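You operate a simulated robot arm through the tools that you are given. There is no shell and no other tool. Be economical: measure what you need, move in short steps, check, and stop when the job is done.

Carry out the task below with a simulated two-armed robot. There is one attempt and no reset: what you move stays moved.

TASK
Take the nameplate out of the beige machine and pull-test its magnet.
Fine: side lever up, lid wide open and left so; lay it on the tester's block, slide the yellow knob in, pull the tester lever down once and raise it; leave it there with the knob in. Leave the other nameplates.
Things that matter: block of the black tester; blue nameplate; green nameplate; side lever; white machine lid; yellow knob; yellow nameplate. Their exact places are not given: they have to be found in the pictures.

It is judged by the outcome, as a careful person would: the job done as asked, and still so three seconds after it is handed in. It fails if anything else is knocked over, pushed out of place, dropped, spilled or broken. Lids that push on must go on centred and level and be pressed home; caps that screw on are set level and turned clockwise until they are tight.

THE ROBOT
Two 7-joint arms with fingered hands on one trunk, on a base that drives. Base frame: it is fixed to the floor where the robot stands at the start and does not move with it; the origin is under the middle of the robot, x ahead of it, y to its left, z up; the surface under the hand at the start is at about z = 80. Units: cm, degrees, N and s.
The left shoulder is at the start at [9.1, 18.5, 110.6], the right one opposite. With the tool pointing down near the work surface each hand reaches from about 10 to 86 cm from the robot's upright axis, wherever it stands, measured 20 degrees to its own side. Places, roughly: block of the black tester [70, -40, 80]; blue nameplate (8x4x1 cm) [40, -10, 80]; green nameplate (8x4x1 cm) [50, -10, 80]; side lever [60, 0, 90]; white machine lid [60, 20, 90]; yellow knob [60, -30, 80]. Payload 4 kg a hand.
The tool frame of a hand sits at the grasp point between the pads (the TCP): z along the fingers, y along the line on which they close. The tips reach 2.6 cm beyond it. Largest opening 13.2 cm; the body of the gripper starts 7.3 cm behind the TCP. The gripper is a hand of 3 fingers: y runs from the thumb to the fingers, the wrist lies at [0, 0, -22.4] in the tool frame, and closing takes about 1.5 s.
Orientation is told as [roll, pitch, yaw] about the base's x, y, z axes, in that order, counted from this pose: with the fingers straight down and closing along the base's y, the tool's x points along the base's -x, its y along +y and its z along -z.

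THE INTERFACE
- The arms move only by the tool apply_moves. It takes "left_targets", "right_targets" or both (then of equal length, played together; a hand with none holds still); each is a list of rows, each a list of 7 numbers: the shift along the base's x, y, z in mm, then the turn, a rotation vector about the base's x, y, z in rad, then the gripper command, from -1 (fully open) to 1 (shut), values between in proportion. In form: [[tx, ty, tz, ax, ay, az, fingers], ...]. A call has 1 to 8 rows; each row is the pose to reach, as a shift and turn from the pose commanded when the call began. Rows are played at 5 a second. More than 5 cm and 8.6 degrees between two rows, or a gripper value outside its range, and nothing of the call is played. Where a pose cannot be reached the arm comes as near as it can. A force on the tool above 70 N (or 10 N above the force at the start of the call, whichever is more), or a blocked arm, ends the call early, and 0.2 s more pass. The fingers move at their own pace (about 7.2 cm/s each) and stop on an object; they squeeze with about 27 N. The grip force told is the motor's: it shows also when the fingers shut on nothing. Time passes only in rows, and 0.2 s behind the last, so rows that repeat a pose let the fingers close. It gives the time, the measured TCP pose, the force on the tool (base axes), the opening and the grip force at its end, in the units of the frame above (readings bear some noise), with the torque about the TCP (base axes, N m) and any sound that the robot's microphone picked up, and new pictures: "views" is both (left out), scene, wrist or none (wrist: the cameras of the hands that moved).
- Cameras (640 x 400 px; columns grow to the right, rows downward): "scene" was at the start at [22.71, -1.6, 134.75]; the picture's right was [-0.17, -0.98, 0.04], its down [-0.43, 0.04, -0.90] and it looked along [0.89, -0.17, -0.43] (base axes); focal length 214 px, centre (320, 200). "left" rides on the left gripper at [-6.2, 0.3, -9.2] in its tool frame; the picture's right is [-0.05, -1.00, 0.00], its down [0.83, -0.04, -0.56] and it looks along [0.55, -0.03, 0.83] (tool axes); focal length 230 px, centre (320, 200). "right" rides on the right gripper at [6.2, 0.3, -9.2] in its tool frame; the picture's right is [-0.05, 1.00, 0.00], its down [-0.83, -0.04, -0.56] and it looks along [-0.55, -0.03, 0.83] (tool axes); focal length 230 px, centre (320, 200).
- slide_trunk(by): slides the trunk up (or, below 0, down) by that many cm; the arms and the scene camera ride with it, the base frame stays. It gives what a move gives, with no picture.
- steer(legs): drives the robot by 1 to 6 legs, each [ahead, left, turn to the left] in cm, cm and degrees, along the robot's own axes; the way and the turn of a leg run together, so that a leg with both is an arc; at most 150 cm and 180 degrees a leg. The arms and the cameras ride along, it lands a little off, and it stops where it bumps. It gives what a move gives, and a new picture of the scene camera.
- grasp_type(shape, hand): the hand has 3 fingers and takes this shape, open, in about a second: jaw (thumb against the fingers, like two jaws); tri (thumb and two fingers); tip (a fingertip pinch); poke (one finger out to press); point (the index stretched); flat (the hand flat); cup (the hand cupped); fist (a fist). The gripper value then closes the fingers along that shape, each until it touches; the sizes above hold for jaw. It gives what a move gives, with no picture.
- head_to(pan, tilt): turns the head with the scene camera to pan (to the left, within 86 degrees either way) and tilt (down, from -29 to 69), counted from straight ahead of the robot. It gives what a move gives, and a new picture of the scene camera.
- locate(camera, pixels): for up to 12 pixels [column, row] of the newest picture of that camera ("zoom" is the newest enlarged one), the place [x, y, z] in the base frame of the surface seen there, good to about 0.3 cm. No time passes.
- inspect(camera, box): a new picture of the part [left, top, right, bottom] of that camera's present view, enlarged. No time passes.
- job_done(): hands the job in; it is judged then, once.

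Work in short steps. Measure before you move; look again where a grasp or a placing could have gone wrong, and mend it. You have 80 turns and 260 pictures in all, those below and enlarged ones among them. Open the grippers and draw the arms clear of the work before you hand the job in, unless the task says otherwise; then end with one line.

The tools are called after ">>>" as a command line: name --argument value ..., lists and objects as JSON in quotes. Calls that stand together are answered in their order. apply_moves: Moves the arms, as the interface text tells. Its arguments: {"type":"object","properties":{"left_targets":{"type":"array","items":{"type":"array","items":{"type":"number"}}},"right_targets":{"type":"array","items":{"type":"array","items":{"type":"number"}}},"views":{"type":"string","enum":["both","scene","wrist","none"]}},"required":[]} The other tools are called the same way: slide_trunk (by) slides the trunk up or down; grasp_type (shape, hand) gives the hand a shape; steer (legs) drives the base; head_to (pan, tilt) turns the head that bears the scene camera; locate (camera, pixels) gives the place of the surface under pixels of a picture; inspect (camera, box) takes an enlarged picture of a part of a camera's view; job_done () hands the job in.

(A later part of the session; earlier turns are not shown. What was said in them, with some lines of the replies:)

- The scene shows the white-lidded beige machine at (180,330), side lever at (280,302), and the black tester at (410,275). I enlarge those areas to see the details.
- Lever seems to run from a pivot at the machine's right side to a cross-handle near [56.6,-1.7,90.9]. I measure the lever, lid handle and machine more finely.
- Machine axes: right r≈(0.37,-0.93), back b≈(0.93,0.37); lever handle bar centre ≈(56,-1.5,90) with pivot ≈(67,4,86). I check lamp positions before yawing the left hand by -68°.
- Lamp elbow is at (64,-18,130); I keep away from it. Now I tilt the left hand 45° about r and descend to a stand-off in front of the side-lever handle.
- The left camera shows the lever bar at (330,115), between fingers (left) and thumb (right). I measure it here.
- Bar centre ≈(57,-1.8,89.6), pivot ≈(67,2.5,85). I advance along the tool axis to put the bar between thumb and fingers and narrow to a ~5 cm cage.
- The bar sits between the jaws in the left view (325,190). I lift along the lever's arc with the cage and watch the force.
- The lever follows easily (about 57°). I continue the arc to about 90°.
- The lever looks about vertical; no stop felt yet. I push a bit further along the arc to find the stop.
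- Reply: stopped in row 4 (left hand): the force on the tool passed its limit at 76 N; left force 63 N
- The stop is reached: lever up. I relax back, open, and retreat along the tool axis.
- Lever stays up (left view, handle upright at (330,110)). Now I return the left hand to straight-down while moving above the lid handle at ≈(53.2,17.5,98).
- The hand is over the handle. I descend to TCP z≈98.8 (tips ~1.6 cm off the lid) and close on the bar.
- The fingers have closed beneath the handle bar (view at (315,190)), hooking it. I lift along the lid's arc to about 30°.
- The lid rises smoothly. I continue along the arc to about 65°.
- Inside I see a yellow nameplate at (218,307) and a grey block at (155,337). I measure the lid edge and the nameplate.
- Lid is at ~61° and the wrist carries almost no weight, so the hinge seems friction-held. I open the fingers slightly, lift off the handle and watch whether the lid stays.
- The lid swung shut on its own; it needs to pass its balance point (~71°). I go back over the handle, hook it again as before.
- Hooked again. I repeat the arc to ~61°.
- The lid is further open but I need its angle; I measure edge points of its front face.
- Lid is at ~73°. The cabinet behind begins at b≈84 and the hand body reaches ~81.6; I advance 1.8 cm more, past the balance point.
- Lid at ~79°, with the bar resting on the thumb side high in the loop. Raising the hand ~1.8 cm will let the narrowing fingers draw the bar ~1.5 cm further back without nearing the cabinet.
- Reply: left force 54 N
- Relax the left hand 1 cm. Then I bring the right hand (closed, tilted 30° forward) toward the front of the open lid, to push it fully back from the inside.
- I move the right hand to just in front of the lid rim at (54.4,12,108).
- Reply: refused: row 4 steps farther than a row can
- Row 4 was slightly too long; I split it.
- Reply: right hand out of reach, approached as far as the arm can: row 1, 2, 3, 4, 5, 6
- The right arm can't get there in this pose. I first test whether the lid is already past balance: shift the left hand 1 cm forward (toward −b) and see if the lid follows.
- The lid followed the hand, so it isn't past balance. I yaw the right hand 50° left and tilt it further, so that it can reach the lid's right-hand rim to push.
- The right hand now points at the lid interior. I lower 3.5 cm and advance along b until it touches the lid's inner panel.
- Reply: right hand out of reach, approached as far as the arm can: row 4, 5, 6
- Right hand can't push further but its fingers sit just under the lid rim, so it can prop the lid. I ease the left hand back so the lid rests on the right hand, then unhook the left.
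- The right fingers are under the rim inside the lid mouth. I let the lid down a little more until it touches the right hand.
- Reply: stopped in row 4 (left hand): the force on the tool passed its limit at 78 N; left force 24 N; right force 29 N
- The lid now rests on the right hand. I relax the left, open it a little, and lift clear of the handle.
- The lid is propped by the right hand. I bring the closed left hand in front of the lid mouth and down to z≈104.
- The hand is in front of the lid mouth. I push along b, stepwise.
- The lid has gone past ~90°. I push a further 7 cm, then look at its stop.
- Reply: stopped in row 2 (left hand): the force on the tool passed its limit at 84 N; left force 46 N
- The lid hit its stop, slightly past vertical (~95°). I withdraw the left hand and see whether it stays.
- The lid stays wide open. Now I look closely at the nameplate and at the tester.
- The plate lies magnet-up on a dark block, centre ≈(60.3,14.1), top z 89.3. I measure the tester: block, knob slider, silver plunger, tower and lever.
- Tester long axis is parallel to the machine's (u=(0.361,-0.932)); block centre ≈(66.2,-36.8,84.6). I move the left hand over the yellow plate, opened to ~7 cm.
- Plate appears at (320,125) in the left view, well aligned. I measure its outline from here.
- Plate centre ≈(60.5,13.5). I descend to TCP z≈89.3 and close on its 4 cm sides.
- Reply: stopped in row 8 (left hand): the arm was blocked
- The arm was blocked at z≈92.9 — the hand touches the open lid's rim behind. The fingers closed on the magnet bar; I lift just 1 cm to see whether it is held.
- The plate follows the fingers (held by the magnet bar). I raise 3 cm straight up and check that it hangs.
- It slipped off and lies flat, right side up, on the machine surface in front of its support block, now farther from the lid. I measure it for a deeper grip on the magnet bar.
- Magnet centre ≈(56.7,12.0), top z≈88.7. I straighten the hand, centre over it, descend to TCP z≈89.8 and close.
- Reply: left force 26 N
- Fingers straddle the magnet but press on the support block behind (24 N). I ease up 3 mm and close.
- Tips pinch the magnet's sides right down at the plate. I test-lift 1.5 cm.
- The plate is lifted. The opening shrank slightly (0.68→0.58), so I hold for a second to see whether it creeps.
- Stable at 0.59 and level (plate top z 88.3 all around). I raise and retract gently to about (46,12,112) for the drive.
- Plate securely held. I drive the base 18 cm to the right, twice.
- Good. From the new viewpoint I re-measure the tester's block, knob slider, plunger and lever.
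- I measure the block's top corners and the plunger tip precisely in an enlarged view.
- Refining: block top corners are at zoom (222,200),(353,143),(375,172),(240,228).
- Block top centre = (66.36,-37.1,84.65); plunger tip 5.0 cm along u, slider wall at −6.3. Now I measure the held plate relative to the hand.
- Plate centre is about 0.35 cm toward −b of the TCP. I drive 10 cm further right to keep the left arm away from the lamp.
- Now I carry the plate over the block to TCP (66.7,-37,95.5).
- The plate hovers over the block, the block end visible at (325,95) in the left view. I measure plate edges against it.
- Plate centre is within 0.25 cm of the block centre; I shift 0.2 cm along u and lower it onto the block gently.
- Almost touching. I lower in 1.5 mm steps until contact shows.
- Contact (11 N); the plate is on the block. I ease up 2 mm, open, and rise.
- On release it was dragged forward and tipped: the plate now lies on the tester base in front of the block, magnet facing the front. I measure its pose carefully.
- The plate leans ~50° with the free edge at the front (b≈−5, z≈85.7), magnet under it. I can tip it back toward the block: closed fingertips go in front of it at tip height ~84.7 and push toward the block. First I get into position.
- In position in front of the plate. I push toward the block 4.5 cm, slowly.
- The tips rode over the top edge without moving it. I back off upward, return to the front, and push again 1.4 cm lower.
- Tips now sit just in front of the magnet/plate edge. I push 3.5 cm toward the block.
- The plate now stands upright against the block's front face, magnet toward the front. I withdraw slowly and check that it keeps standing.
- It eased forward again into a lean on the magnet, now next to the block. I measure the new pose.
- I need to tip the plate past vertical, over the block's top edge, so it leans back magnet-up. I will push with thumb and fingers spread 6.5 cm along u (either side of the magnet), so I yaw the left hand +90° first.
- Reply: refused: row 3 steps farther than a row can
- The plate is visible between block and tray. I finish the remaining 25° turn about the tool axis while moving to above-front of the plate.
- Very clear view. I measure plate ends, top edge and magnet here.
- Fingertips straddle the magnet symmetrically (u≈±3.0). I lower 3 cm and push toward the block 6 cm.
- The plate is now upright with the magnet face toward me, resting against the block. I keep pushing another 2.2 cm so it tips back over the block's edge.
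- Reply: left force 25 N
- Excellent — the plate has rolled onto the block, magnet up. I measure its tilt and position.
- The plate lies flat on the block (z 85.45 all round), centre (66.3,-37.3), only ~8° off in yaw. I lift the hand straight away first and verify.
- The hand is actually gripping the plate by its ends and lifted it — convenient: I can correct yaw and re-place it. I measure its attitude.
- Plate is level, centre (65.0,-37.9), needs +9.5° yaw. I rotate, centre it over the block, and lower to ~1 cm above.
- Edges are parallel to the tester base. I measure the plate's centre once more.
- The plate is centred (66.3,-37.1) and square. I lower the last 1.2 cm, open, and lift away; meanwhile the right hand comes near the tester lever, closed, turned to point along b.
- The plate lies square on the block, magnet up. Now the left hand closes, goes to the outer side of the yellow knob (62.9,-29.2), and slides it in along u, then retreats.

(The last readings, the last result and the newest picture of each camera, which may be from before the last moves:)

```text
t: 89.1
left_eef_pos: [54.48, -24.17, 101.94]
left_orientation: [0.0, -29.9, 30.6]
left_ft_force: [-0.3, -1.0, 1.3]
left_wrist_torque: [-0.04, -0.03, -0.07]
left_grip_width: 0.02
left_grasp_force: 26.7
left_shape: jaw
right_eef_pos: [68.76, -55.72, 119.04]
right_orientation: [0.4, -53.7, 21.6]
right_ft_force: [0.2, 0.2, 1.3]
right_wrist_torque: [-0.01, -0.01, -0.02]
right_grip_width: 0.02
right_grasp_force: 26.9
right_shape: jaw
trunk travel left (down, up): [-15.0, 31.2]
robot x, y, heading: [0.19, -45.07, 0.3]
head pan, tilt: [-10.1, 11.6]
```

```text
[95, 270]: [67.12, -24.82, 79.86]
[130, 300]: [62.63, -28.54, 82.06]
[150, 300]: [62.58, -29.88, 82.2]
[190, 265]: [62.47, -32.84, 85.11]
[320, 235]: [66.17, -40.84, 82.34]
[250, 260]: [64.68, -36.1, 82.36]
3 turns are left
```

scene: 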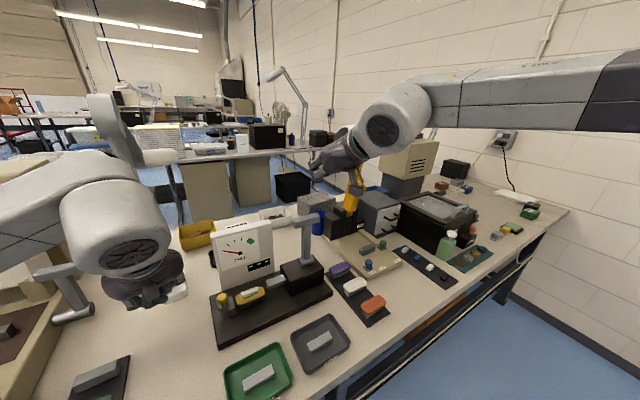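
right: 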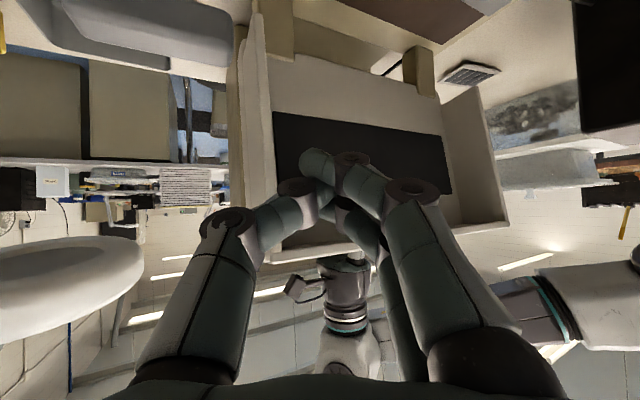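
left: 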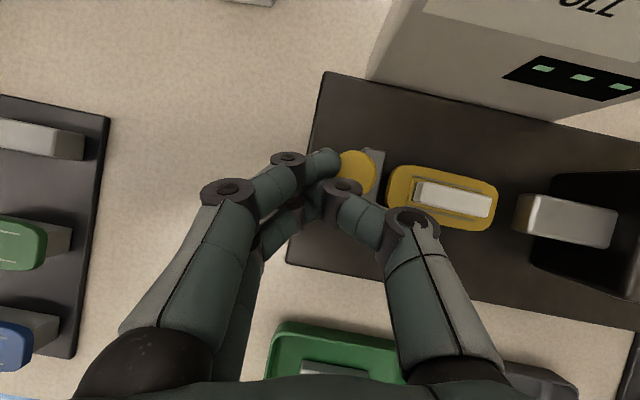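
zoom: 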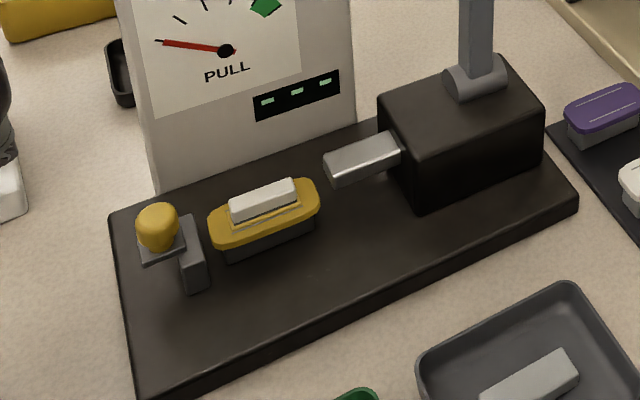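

The knob moved in only ~1.2 cm (gap to plate still ~1.4 cm; my finger contact was later than estimated). I push it the remaining way, retreat, then pull the tester lever down with the closed right hand.

>>> apply_moves --left_targets '[[25, -16, -10, 0, 0, 0, 1], [50, -32, -25, 0, 0, 0, 1], [69, -44.6, -55, 0, 0, 0, 1], [69, -44.6, -90, 0, 0, 0, 1], [69, -44.6, -120, 0, 0, 0, 1]]' --views "none"

>>> apply_moves --left_targets '[[5, -13, 0, 0, 0, 0, 1], [7.9, -20.5, 0, 0, 0, 0, 1], [9.7, -25.2, 0, 0, 0, 0, 1], [11.7, -30.3, 0, 0, 0, 0, 1], [11.7, -30.3, 0, 0, 0, 0, 1]]' --views "wrist"

>>> apply_moves --left_targets '[[-5, 13, 0, 0, 0, 0, 1], [-10, 25, 20, 0, 0, 0, 1], [-20, 40, 55, 0, 0, 0, 1], [-40, 50, 95, 0, 0, 0, 1], [-75, 65, 120, 0, 0, 0, 1]]' --views "none"

>>> apply_moves --right_targets '[[23, 17, 0, 0, 0, 0, 1], [46.6, 33.3, 0, 0, 0, 0, 1], [46.6, 33.3, -48, 0, 0, 0, 1], [46.6, 33.3, -95, 0, 0, 0, 1]]' --views "wrist"

>>> apply_moves --right_targets '[[-2.8, -1.1, -25, 0, 0, 0, 1], [-26.1, -10.1, -38, 0, 0, 0, 1], [-53.1, -20.6, -47, 0, 0, 0, 1], [-80.2, -31, -62, 0, 0, 0, 1], [-103.5, -40.1, -84, 0, 0, 0, 1], [-120.2, -46.6, -108.5, 0, 0, 0, 1], [-131.4, -50.9, -136, 0, 0, 0, 1], [-137, -53.1, -166, 0, 0, 0, 1]]' --views "both"

>>> inspect --camera "scene" --box '[195, 200, 355, 345]'

>>> locate --camera "zoom" --pixels '[[190, 300], [250, 290], [400, 240], [430, 220], [450, 260], [400, 300], [440, 320], [350, 250]]'

```text
t: 90.3
left_eef_pos: [61.23, -28.51, 89.52]
left_orientation: [0.1, -29.8, 30.6]
left_ft_force: [0.2, -0.8, 0.5]
left_wrist_torque: [-0.02, -0.01, -0.03]
left_grip_width: 0.01
left_grasp_force: 26.3
left_shape: jaw
right_eef_pos: [68.85, -55.67, 118.94]
right_orientation: [0.6, -53.6, 21.5]
right_ft_force: [0.5, 0.3, -0.5]
right_wrist_torque: [0.02, -0.05, -0.04]
right_grip_width: 0.0
right_grasp_force: 27.2
right_shape: jaw
trunk travel left (down, up): [-15.0, 31.2]
robot x, y, heading: [-0.02, -45.47, 0.0]
head pan, tilt: [-10.1, 11.6]
```

```text
t: 91.5
left_eef_pos: [62.31, -30.86, 89.78]
left_orientation: [0.0, -30.0, 31.0]
left_ft_force: [-11.9, 20.6, 11.1]
left_wrist_torque: [0.5, 0.06, 0.32]
left_grip_width: 0.0
left_grasp_force: 27.3
left_shape: jaw
right_eef_pos: [68.77, -55.49, 119.24]
right_orientation: [0.3, -53.7, 21.8]
right_ft_force: [0.3, 0.8, -0.5]
right_wrist_torque: [-0.03, -0.05, 0.02]
right_grip_width: 0.0
right_grasp_force: 27.4
right_shape: jaw
trunk travel left (down, up): [-15.0, 31.2]
robot x, y, heading: [-0.46, -45.14, 0.2]
head pan, tilt: [-10.1, 11.6]
```

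left: 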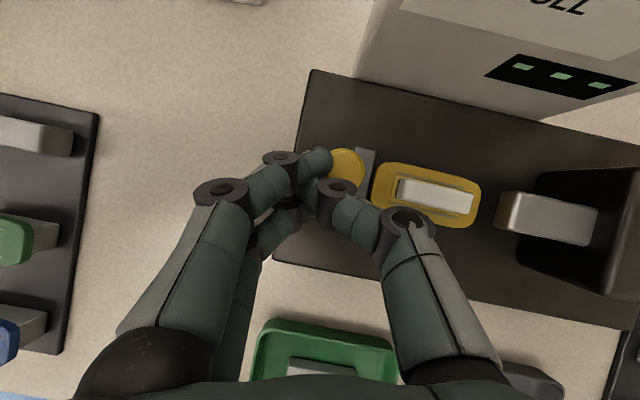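

```text
t: 92.7
left_eef_pos: [54.82, -24.97, 102.05]
left_orientation: [-0.1, -29.9, 30.4]
left_ft_force: [-0.1, 0.7, -0.1]
left_wrist_torque: [-0.02, 0.01, -0.01]
left_grip_width: 0.01
left_grasp_force: 26.9
left_shape: jaw
right_eef_pos: [68.68, -55.59, 119.14]
right_orientation: [0.6, -53.6, 21.6]
right_ft_force: [-0.5, 0.5, -0.7]
right_wrist_torque: [-0.02, 0.04, -0.03]
right_grip_width: 0.0
right_grasp_force: 27.6
right_shape: jaw
trunk travel left (down, up): [-15.0, 31.2]
robot x, y, heading: [0.25, -45.44, 0.1]
head pan, tilt: [-10.1, 11.6]
```

```text
t: 93.7
left_eef_pos: [55.16, -25.12, 101.9]
left_orientation: [0.0, -29.7, 30.5]
left_ft_force: [0.1, -1.1, -0.1]
left_wrist_torque: [-0.02, 0.0, 0.01]
left_grip_width: 0.0
left_grasp_force: 27.5
left_shape: jaw
right_eef_pos: [73.8, -52.43, 109.36]
right_orientation: [0.6, -53.6, 21.5]
right_ft_force: [-0.6, 0.6, 0.0]
right_wrist_torque: [0.0, 0.02, -0.01]
right_grip_width: 0.0
right_grasp_force: 27.1
right_shape: jaw
trunk travel left (down, up): [-15.0, 31.2]
robot x, y, heading: [-0.48, -45.27, 0.3]
head pan, tilt: [-10.1, 11.6]
```

right: 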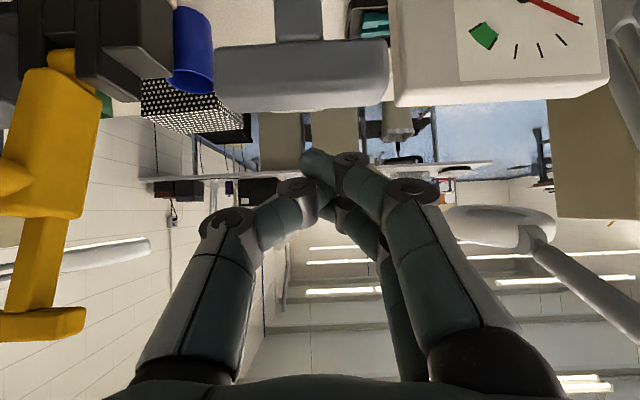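

```text
t: 95.3
left_eef_pos: [54.42, -25.4, 102.4]
left_orientation: [0.0, -30.1, 30.5]
left_ft_force: [0.1, -0.2, -1.1]
left_wrist_torque: [0.02, 0.04, 0.01]
left_grip_width: 0.0
left_grasp_force: 26.8
left_shape: jaw
right_eef_pos: [60.55, -57.13, 98.64]
right_orientation: [0.6, -56.1, 22.2]
right_ft_force: [-32.6, -2.9, 32.5]
right_wrist_torque: [-0.11, 0.15, -0.51]
right_grip_width: 0.01
right_grasp_force: 27.0
right_shape: jaw
trunk travel left (down, up): [-15.0, 31.2]
robot x, y, heading: [-0.26, -45.56, 0.2]
head pan, tilt: [-10.1, 11.6]
stopped in row 8 (right hand): the force on the tool passed its limit at 80 N (the readings are from after the stop); the commanded pose is now the measured one
```

scene: 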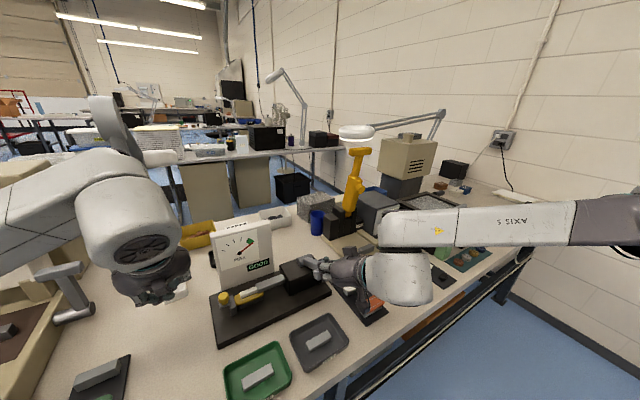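
right: 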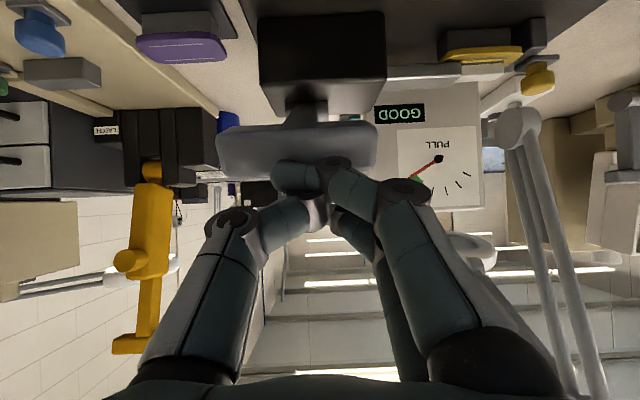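

```text
2.76 times, centred on (275, 272) of scene
```

zoom: 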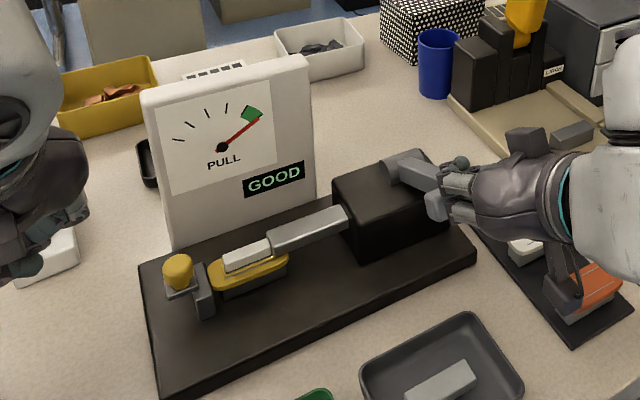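

```text
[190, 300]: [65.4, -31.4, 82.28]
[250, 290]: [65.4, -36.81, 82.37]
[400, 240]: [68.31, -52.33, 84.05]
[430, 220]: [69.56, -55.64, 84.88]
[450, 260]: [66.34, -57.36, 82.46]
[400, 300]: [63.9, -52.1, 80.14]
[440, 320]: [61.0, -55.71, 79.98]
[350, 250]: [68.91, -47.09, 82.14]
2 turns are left
```

Result reads GOOD, knob is in, lever is fully down. Now the right hand slides off, goes beneath the handle bar, raises the lever along its arc to its upright stop, and withdraws; both hands open and clear.

>>> apply_moves --right_targets '[[-29.8, -11.6, 24, 0, 0, 0, 1], [-60.6, -23.5, 47, 0, 0, 0, 1], [-83.9, -32.5, 20, 0, 0, 0, 1], [-83.9, -32.5, -22, 0, 0, 0, 1], [-57.8, -22.4, -42, 0, 0, 0, 1], [-33.6, -13, -57, 0, 0, 0, 1]]' --views "both"

>>> apply_moves --right_targets '[[10.3, 4, 3, 0, 0, 0, 1], [22.4, 8.7, 30, 0, 0, 0, 1], [40.1, 15.5, 54, 0, 0, 0, 1], [61.5, 23.8, 73, 0, 0, 0, 1], [86.7, 33.6, 87, 0, 0, 0, 1], [113.7, 44, 96, 0, 0, 0, 1], [130.5, 50.5, 99, 0, 0, 0, 1], [137.9, 53.4, 99, 0, 0, 0, 1]]' --views "both"

>>> apply_moves --right_targets '[[-15, -6, 2, 0, 0, 0, 1], [-50, -20, 15, 0, 0, 0, 1], [-90, -35, 35, 0, 0, 0, 1], [-130, -60, 50, 0, 0, 0, 0], [-160, -95, 60, 0, 0, 0, -1]]' --left_targets '[[-10, 0, 10, 0, 0, 0, 0.5], [-20, 0, 20, 0, 0, 0, 0], [-40, 0, 35, 0, 0, 0, -0.5], [-60, 0, 50, 0, 0, 0, -1], [-80, 0, 60, 0, 0, 0, -1]]' --views "scene"

>>> inspect --camera "scene" --box '[195, 200, 355, 345]'

>>> locate --camera "scene" --pixels '[[305, 220], [312, 225], [308, 245], [320, 262], [300, 217], [295, 222]]'

>>> head_to --pan 35 --tilt 20

```text
t: 96.8
left_eef_pos: [55.22, -25.11, 101.92]
left_orientation: [0.1, -29.7, 30.5]
left_ft_force: [-0.3, -1.0, 0.0]
left_wrist_torque: [0.04, 0.01, 0.02]
left_grip_width: 0.01
left_grasp_force: 27.4
left_shape: jaw
right_eef_pos: [57.86, -58.56, 92.11]
right_orientation: [0.5, -55.2, 21.8]
right_ft_force: [1.2, -0.5, 0.5]
right_wrist_torque: [-0.02, -0.01, -0.03]
right_grip_width: 0.0
right_grasp_force: 27.3
right_shape: jaw
trunk travel left (down, up): [-15.0, 31.2]
robot x, y, heading: [-0.11, -45.11, 0.2]
head pan, tilt: [-10.1, 11.6]
```

scene: 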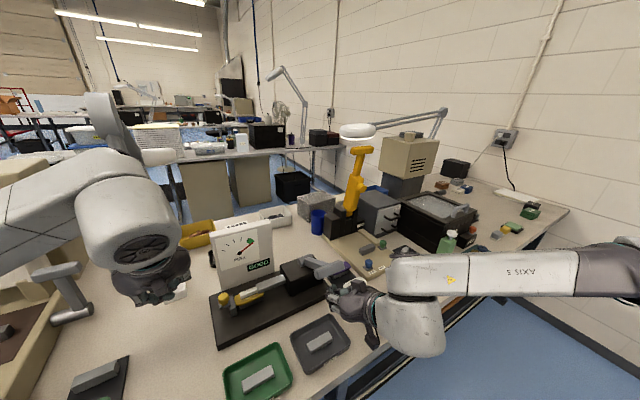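
right: 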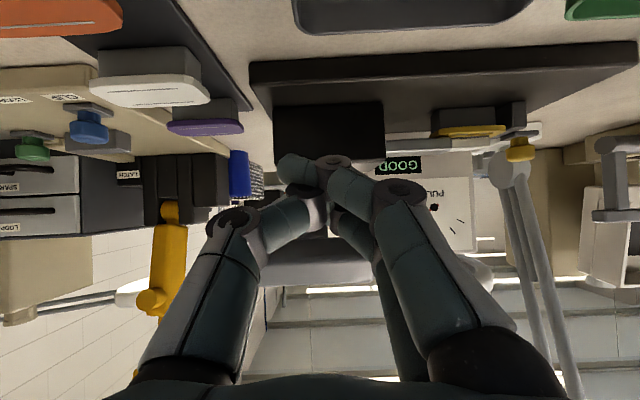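

```text
t: 98.5
left_eef_pos: [54.47, -25.31, 102.36]
left_orientation: [0.0, -30.1, 30.4]
left_ft_force: [-0.6, 0.6, 0.2]
left_wrist_torque: [0.01, -0.03, 0.04]
left_grip_width: 0.03
left_grasp_force: 26.9
left_shape: jaw
right_eef_pos: [70.59, -53.19, 101.66]
right_orientation: [0.5, -54.8, 22.1]
right_ft_force: [-55.3, -8.5, -17.6]
right_wrist_torque: [0.22, 0.08, -0.69]
right_grip_width: 0.0
right_grasp_force: 27.3
right_shape: jaw
trunk travel left (down, up): [-15.0, 31.2]
robot x, y, heading: [-0.01, -45.43, 0.1]
head pan, tilt: [-10.1, 11.6]
```

scene: 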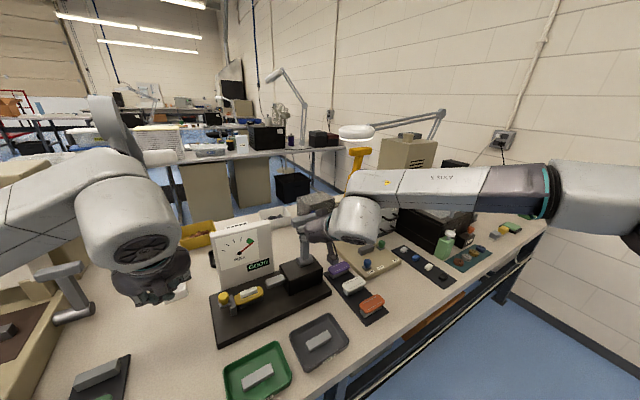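
right: 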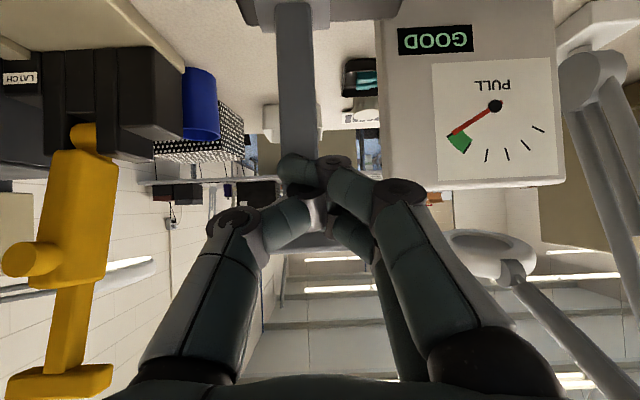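

```text
t: 99.8
left_eef_pos: [46.75, -25.36, 108.34]
left_orientation: [0.1, -30.0, 30.5]
left_ft_force: [-0.9, 0.3, 0.7]
left_wrist_torque: [0.0, 0.02, 0.01]
left_grip_width: 12.95
left_grasp_force: 0.0
left_shape: jaw
right_eef_pos: [55.26, -63.23, 108.05]
right_orientation: [0.3, -55.6, 21.9]
right_ft_force: [-1.1, 0.5, 0.1]
right_wrist_torque: [0.03, -0.02, 0.03]
right_grip_width: 4.94
right_grasp_force: 0.1
right_shape: jaw
trunk travel left (down, up): [-15.0, 31.2]
robot x, y, heading: [-0.31, -45.35, -0.0]
head pan, tilt: [-10.1, 11.6]
```

scene: 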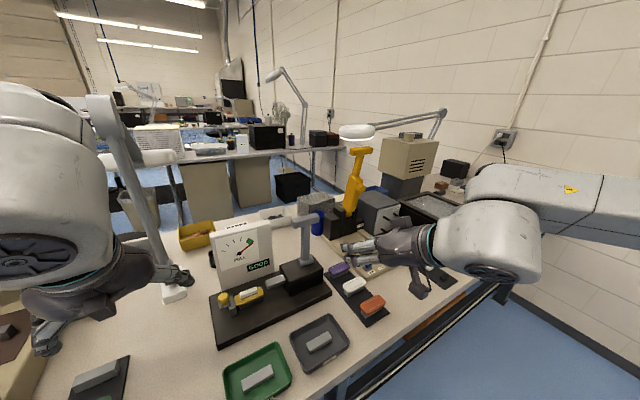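

```text
2.76 times, centred on (275, 272) of scene
```

zoom: 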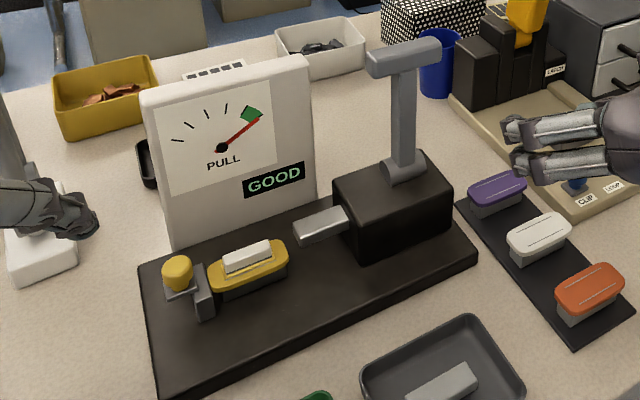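

```text
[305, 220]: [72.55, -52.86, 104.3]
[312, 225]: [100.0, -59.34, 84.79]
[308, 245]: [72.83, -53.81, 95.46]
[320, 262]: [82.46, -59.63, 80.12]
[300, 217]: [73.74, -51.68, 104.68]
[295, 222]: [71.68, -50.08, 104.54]
```

```text
t: 100.9
left_eef_pos: [47.02, -25.15, 108.17]
left_orientation: [0.2, -29.9, 30.5]
left_ft_force: [-0.7, 0.0, 0.2]
left_wrist_torque: [-0.01, 0.0, -0.03]
left_grip_width: 13.2
left_grasp_force: 0.2
left_shape: jaw
right_eef_pos: [55.63, -63.0, 107.87]
right_orientation: [0.4, -55.4, 21.9]
right_ft_force: [0.3, 0.6, -0.2]
right_wrist_torque: [0.01, 0.0, -0.02]
right_grip_width: 13.18
right_grasp_force: 0.1
right_shape: jaw
trunk travel left (down, up): [-15.0, 31.2]
robot x, y, heading: [-0.12, -45.27, -0.1]
head pan, tilt: [35.0, 20.0]
1 turns are left
```

scene: 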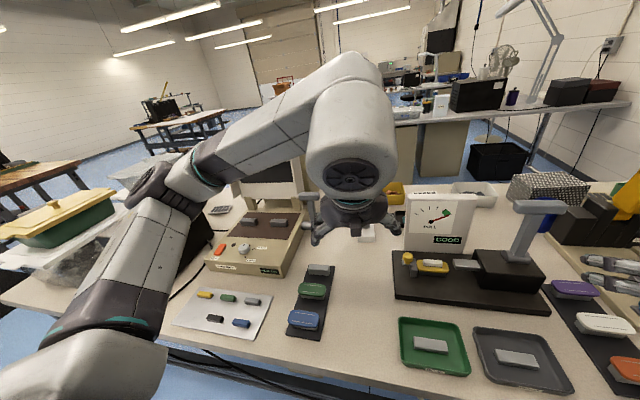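

The tester reads GOOD, its lever is back up at z 104, the knob is in against the plate, and the machine's lid is still wide open. Both hands are open and clear, so I hand in the job.

>>> job_done

```text
The job is handed in.
```

The yellow nameplate is out of the beige machine and the pull test reads GOOD. It lies magnet-up on the tester's block with the knob in and the tester lever raised again. The machine's side lever is up and its lid wide open; I did not handle the other nameplates. On the way the plate slipped from the grip once inside the machine and once on the tester base, and the lid swung shut once before I got it open.
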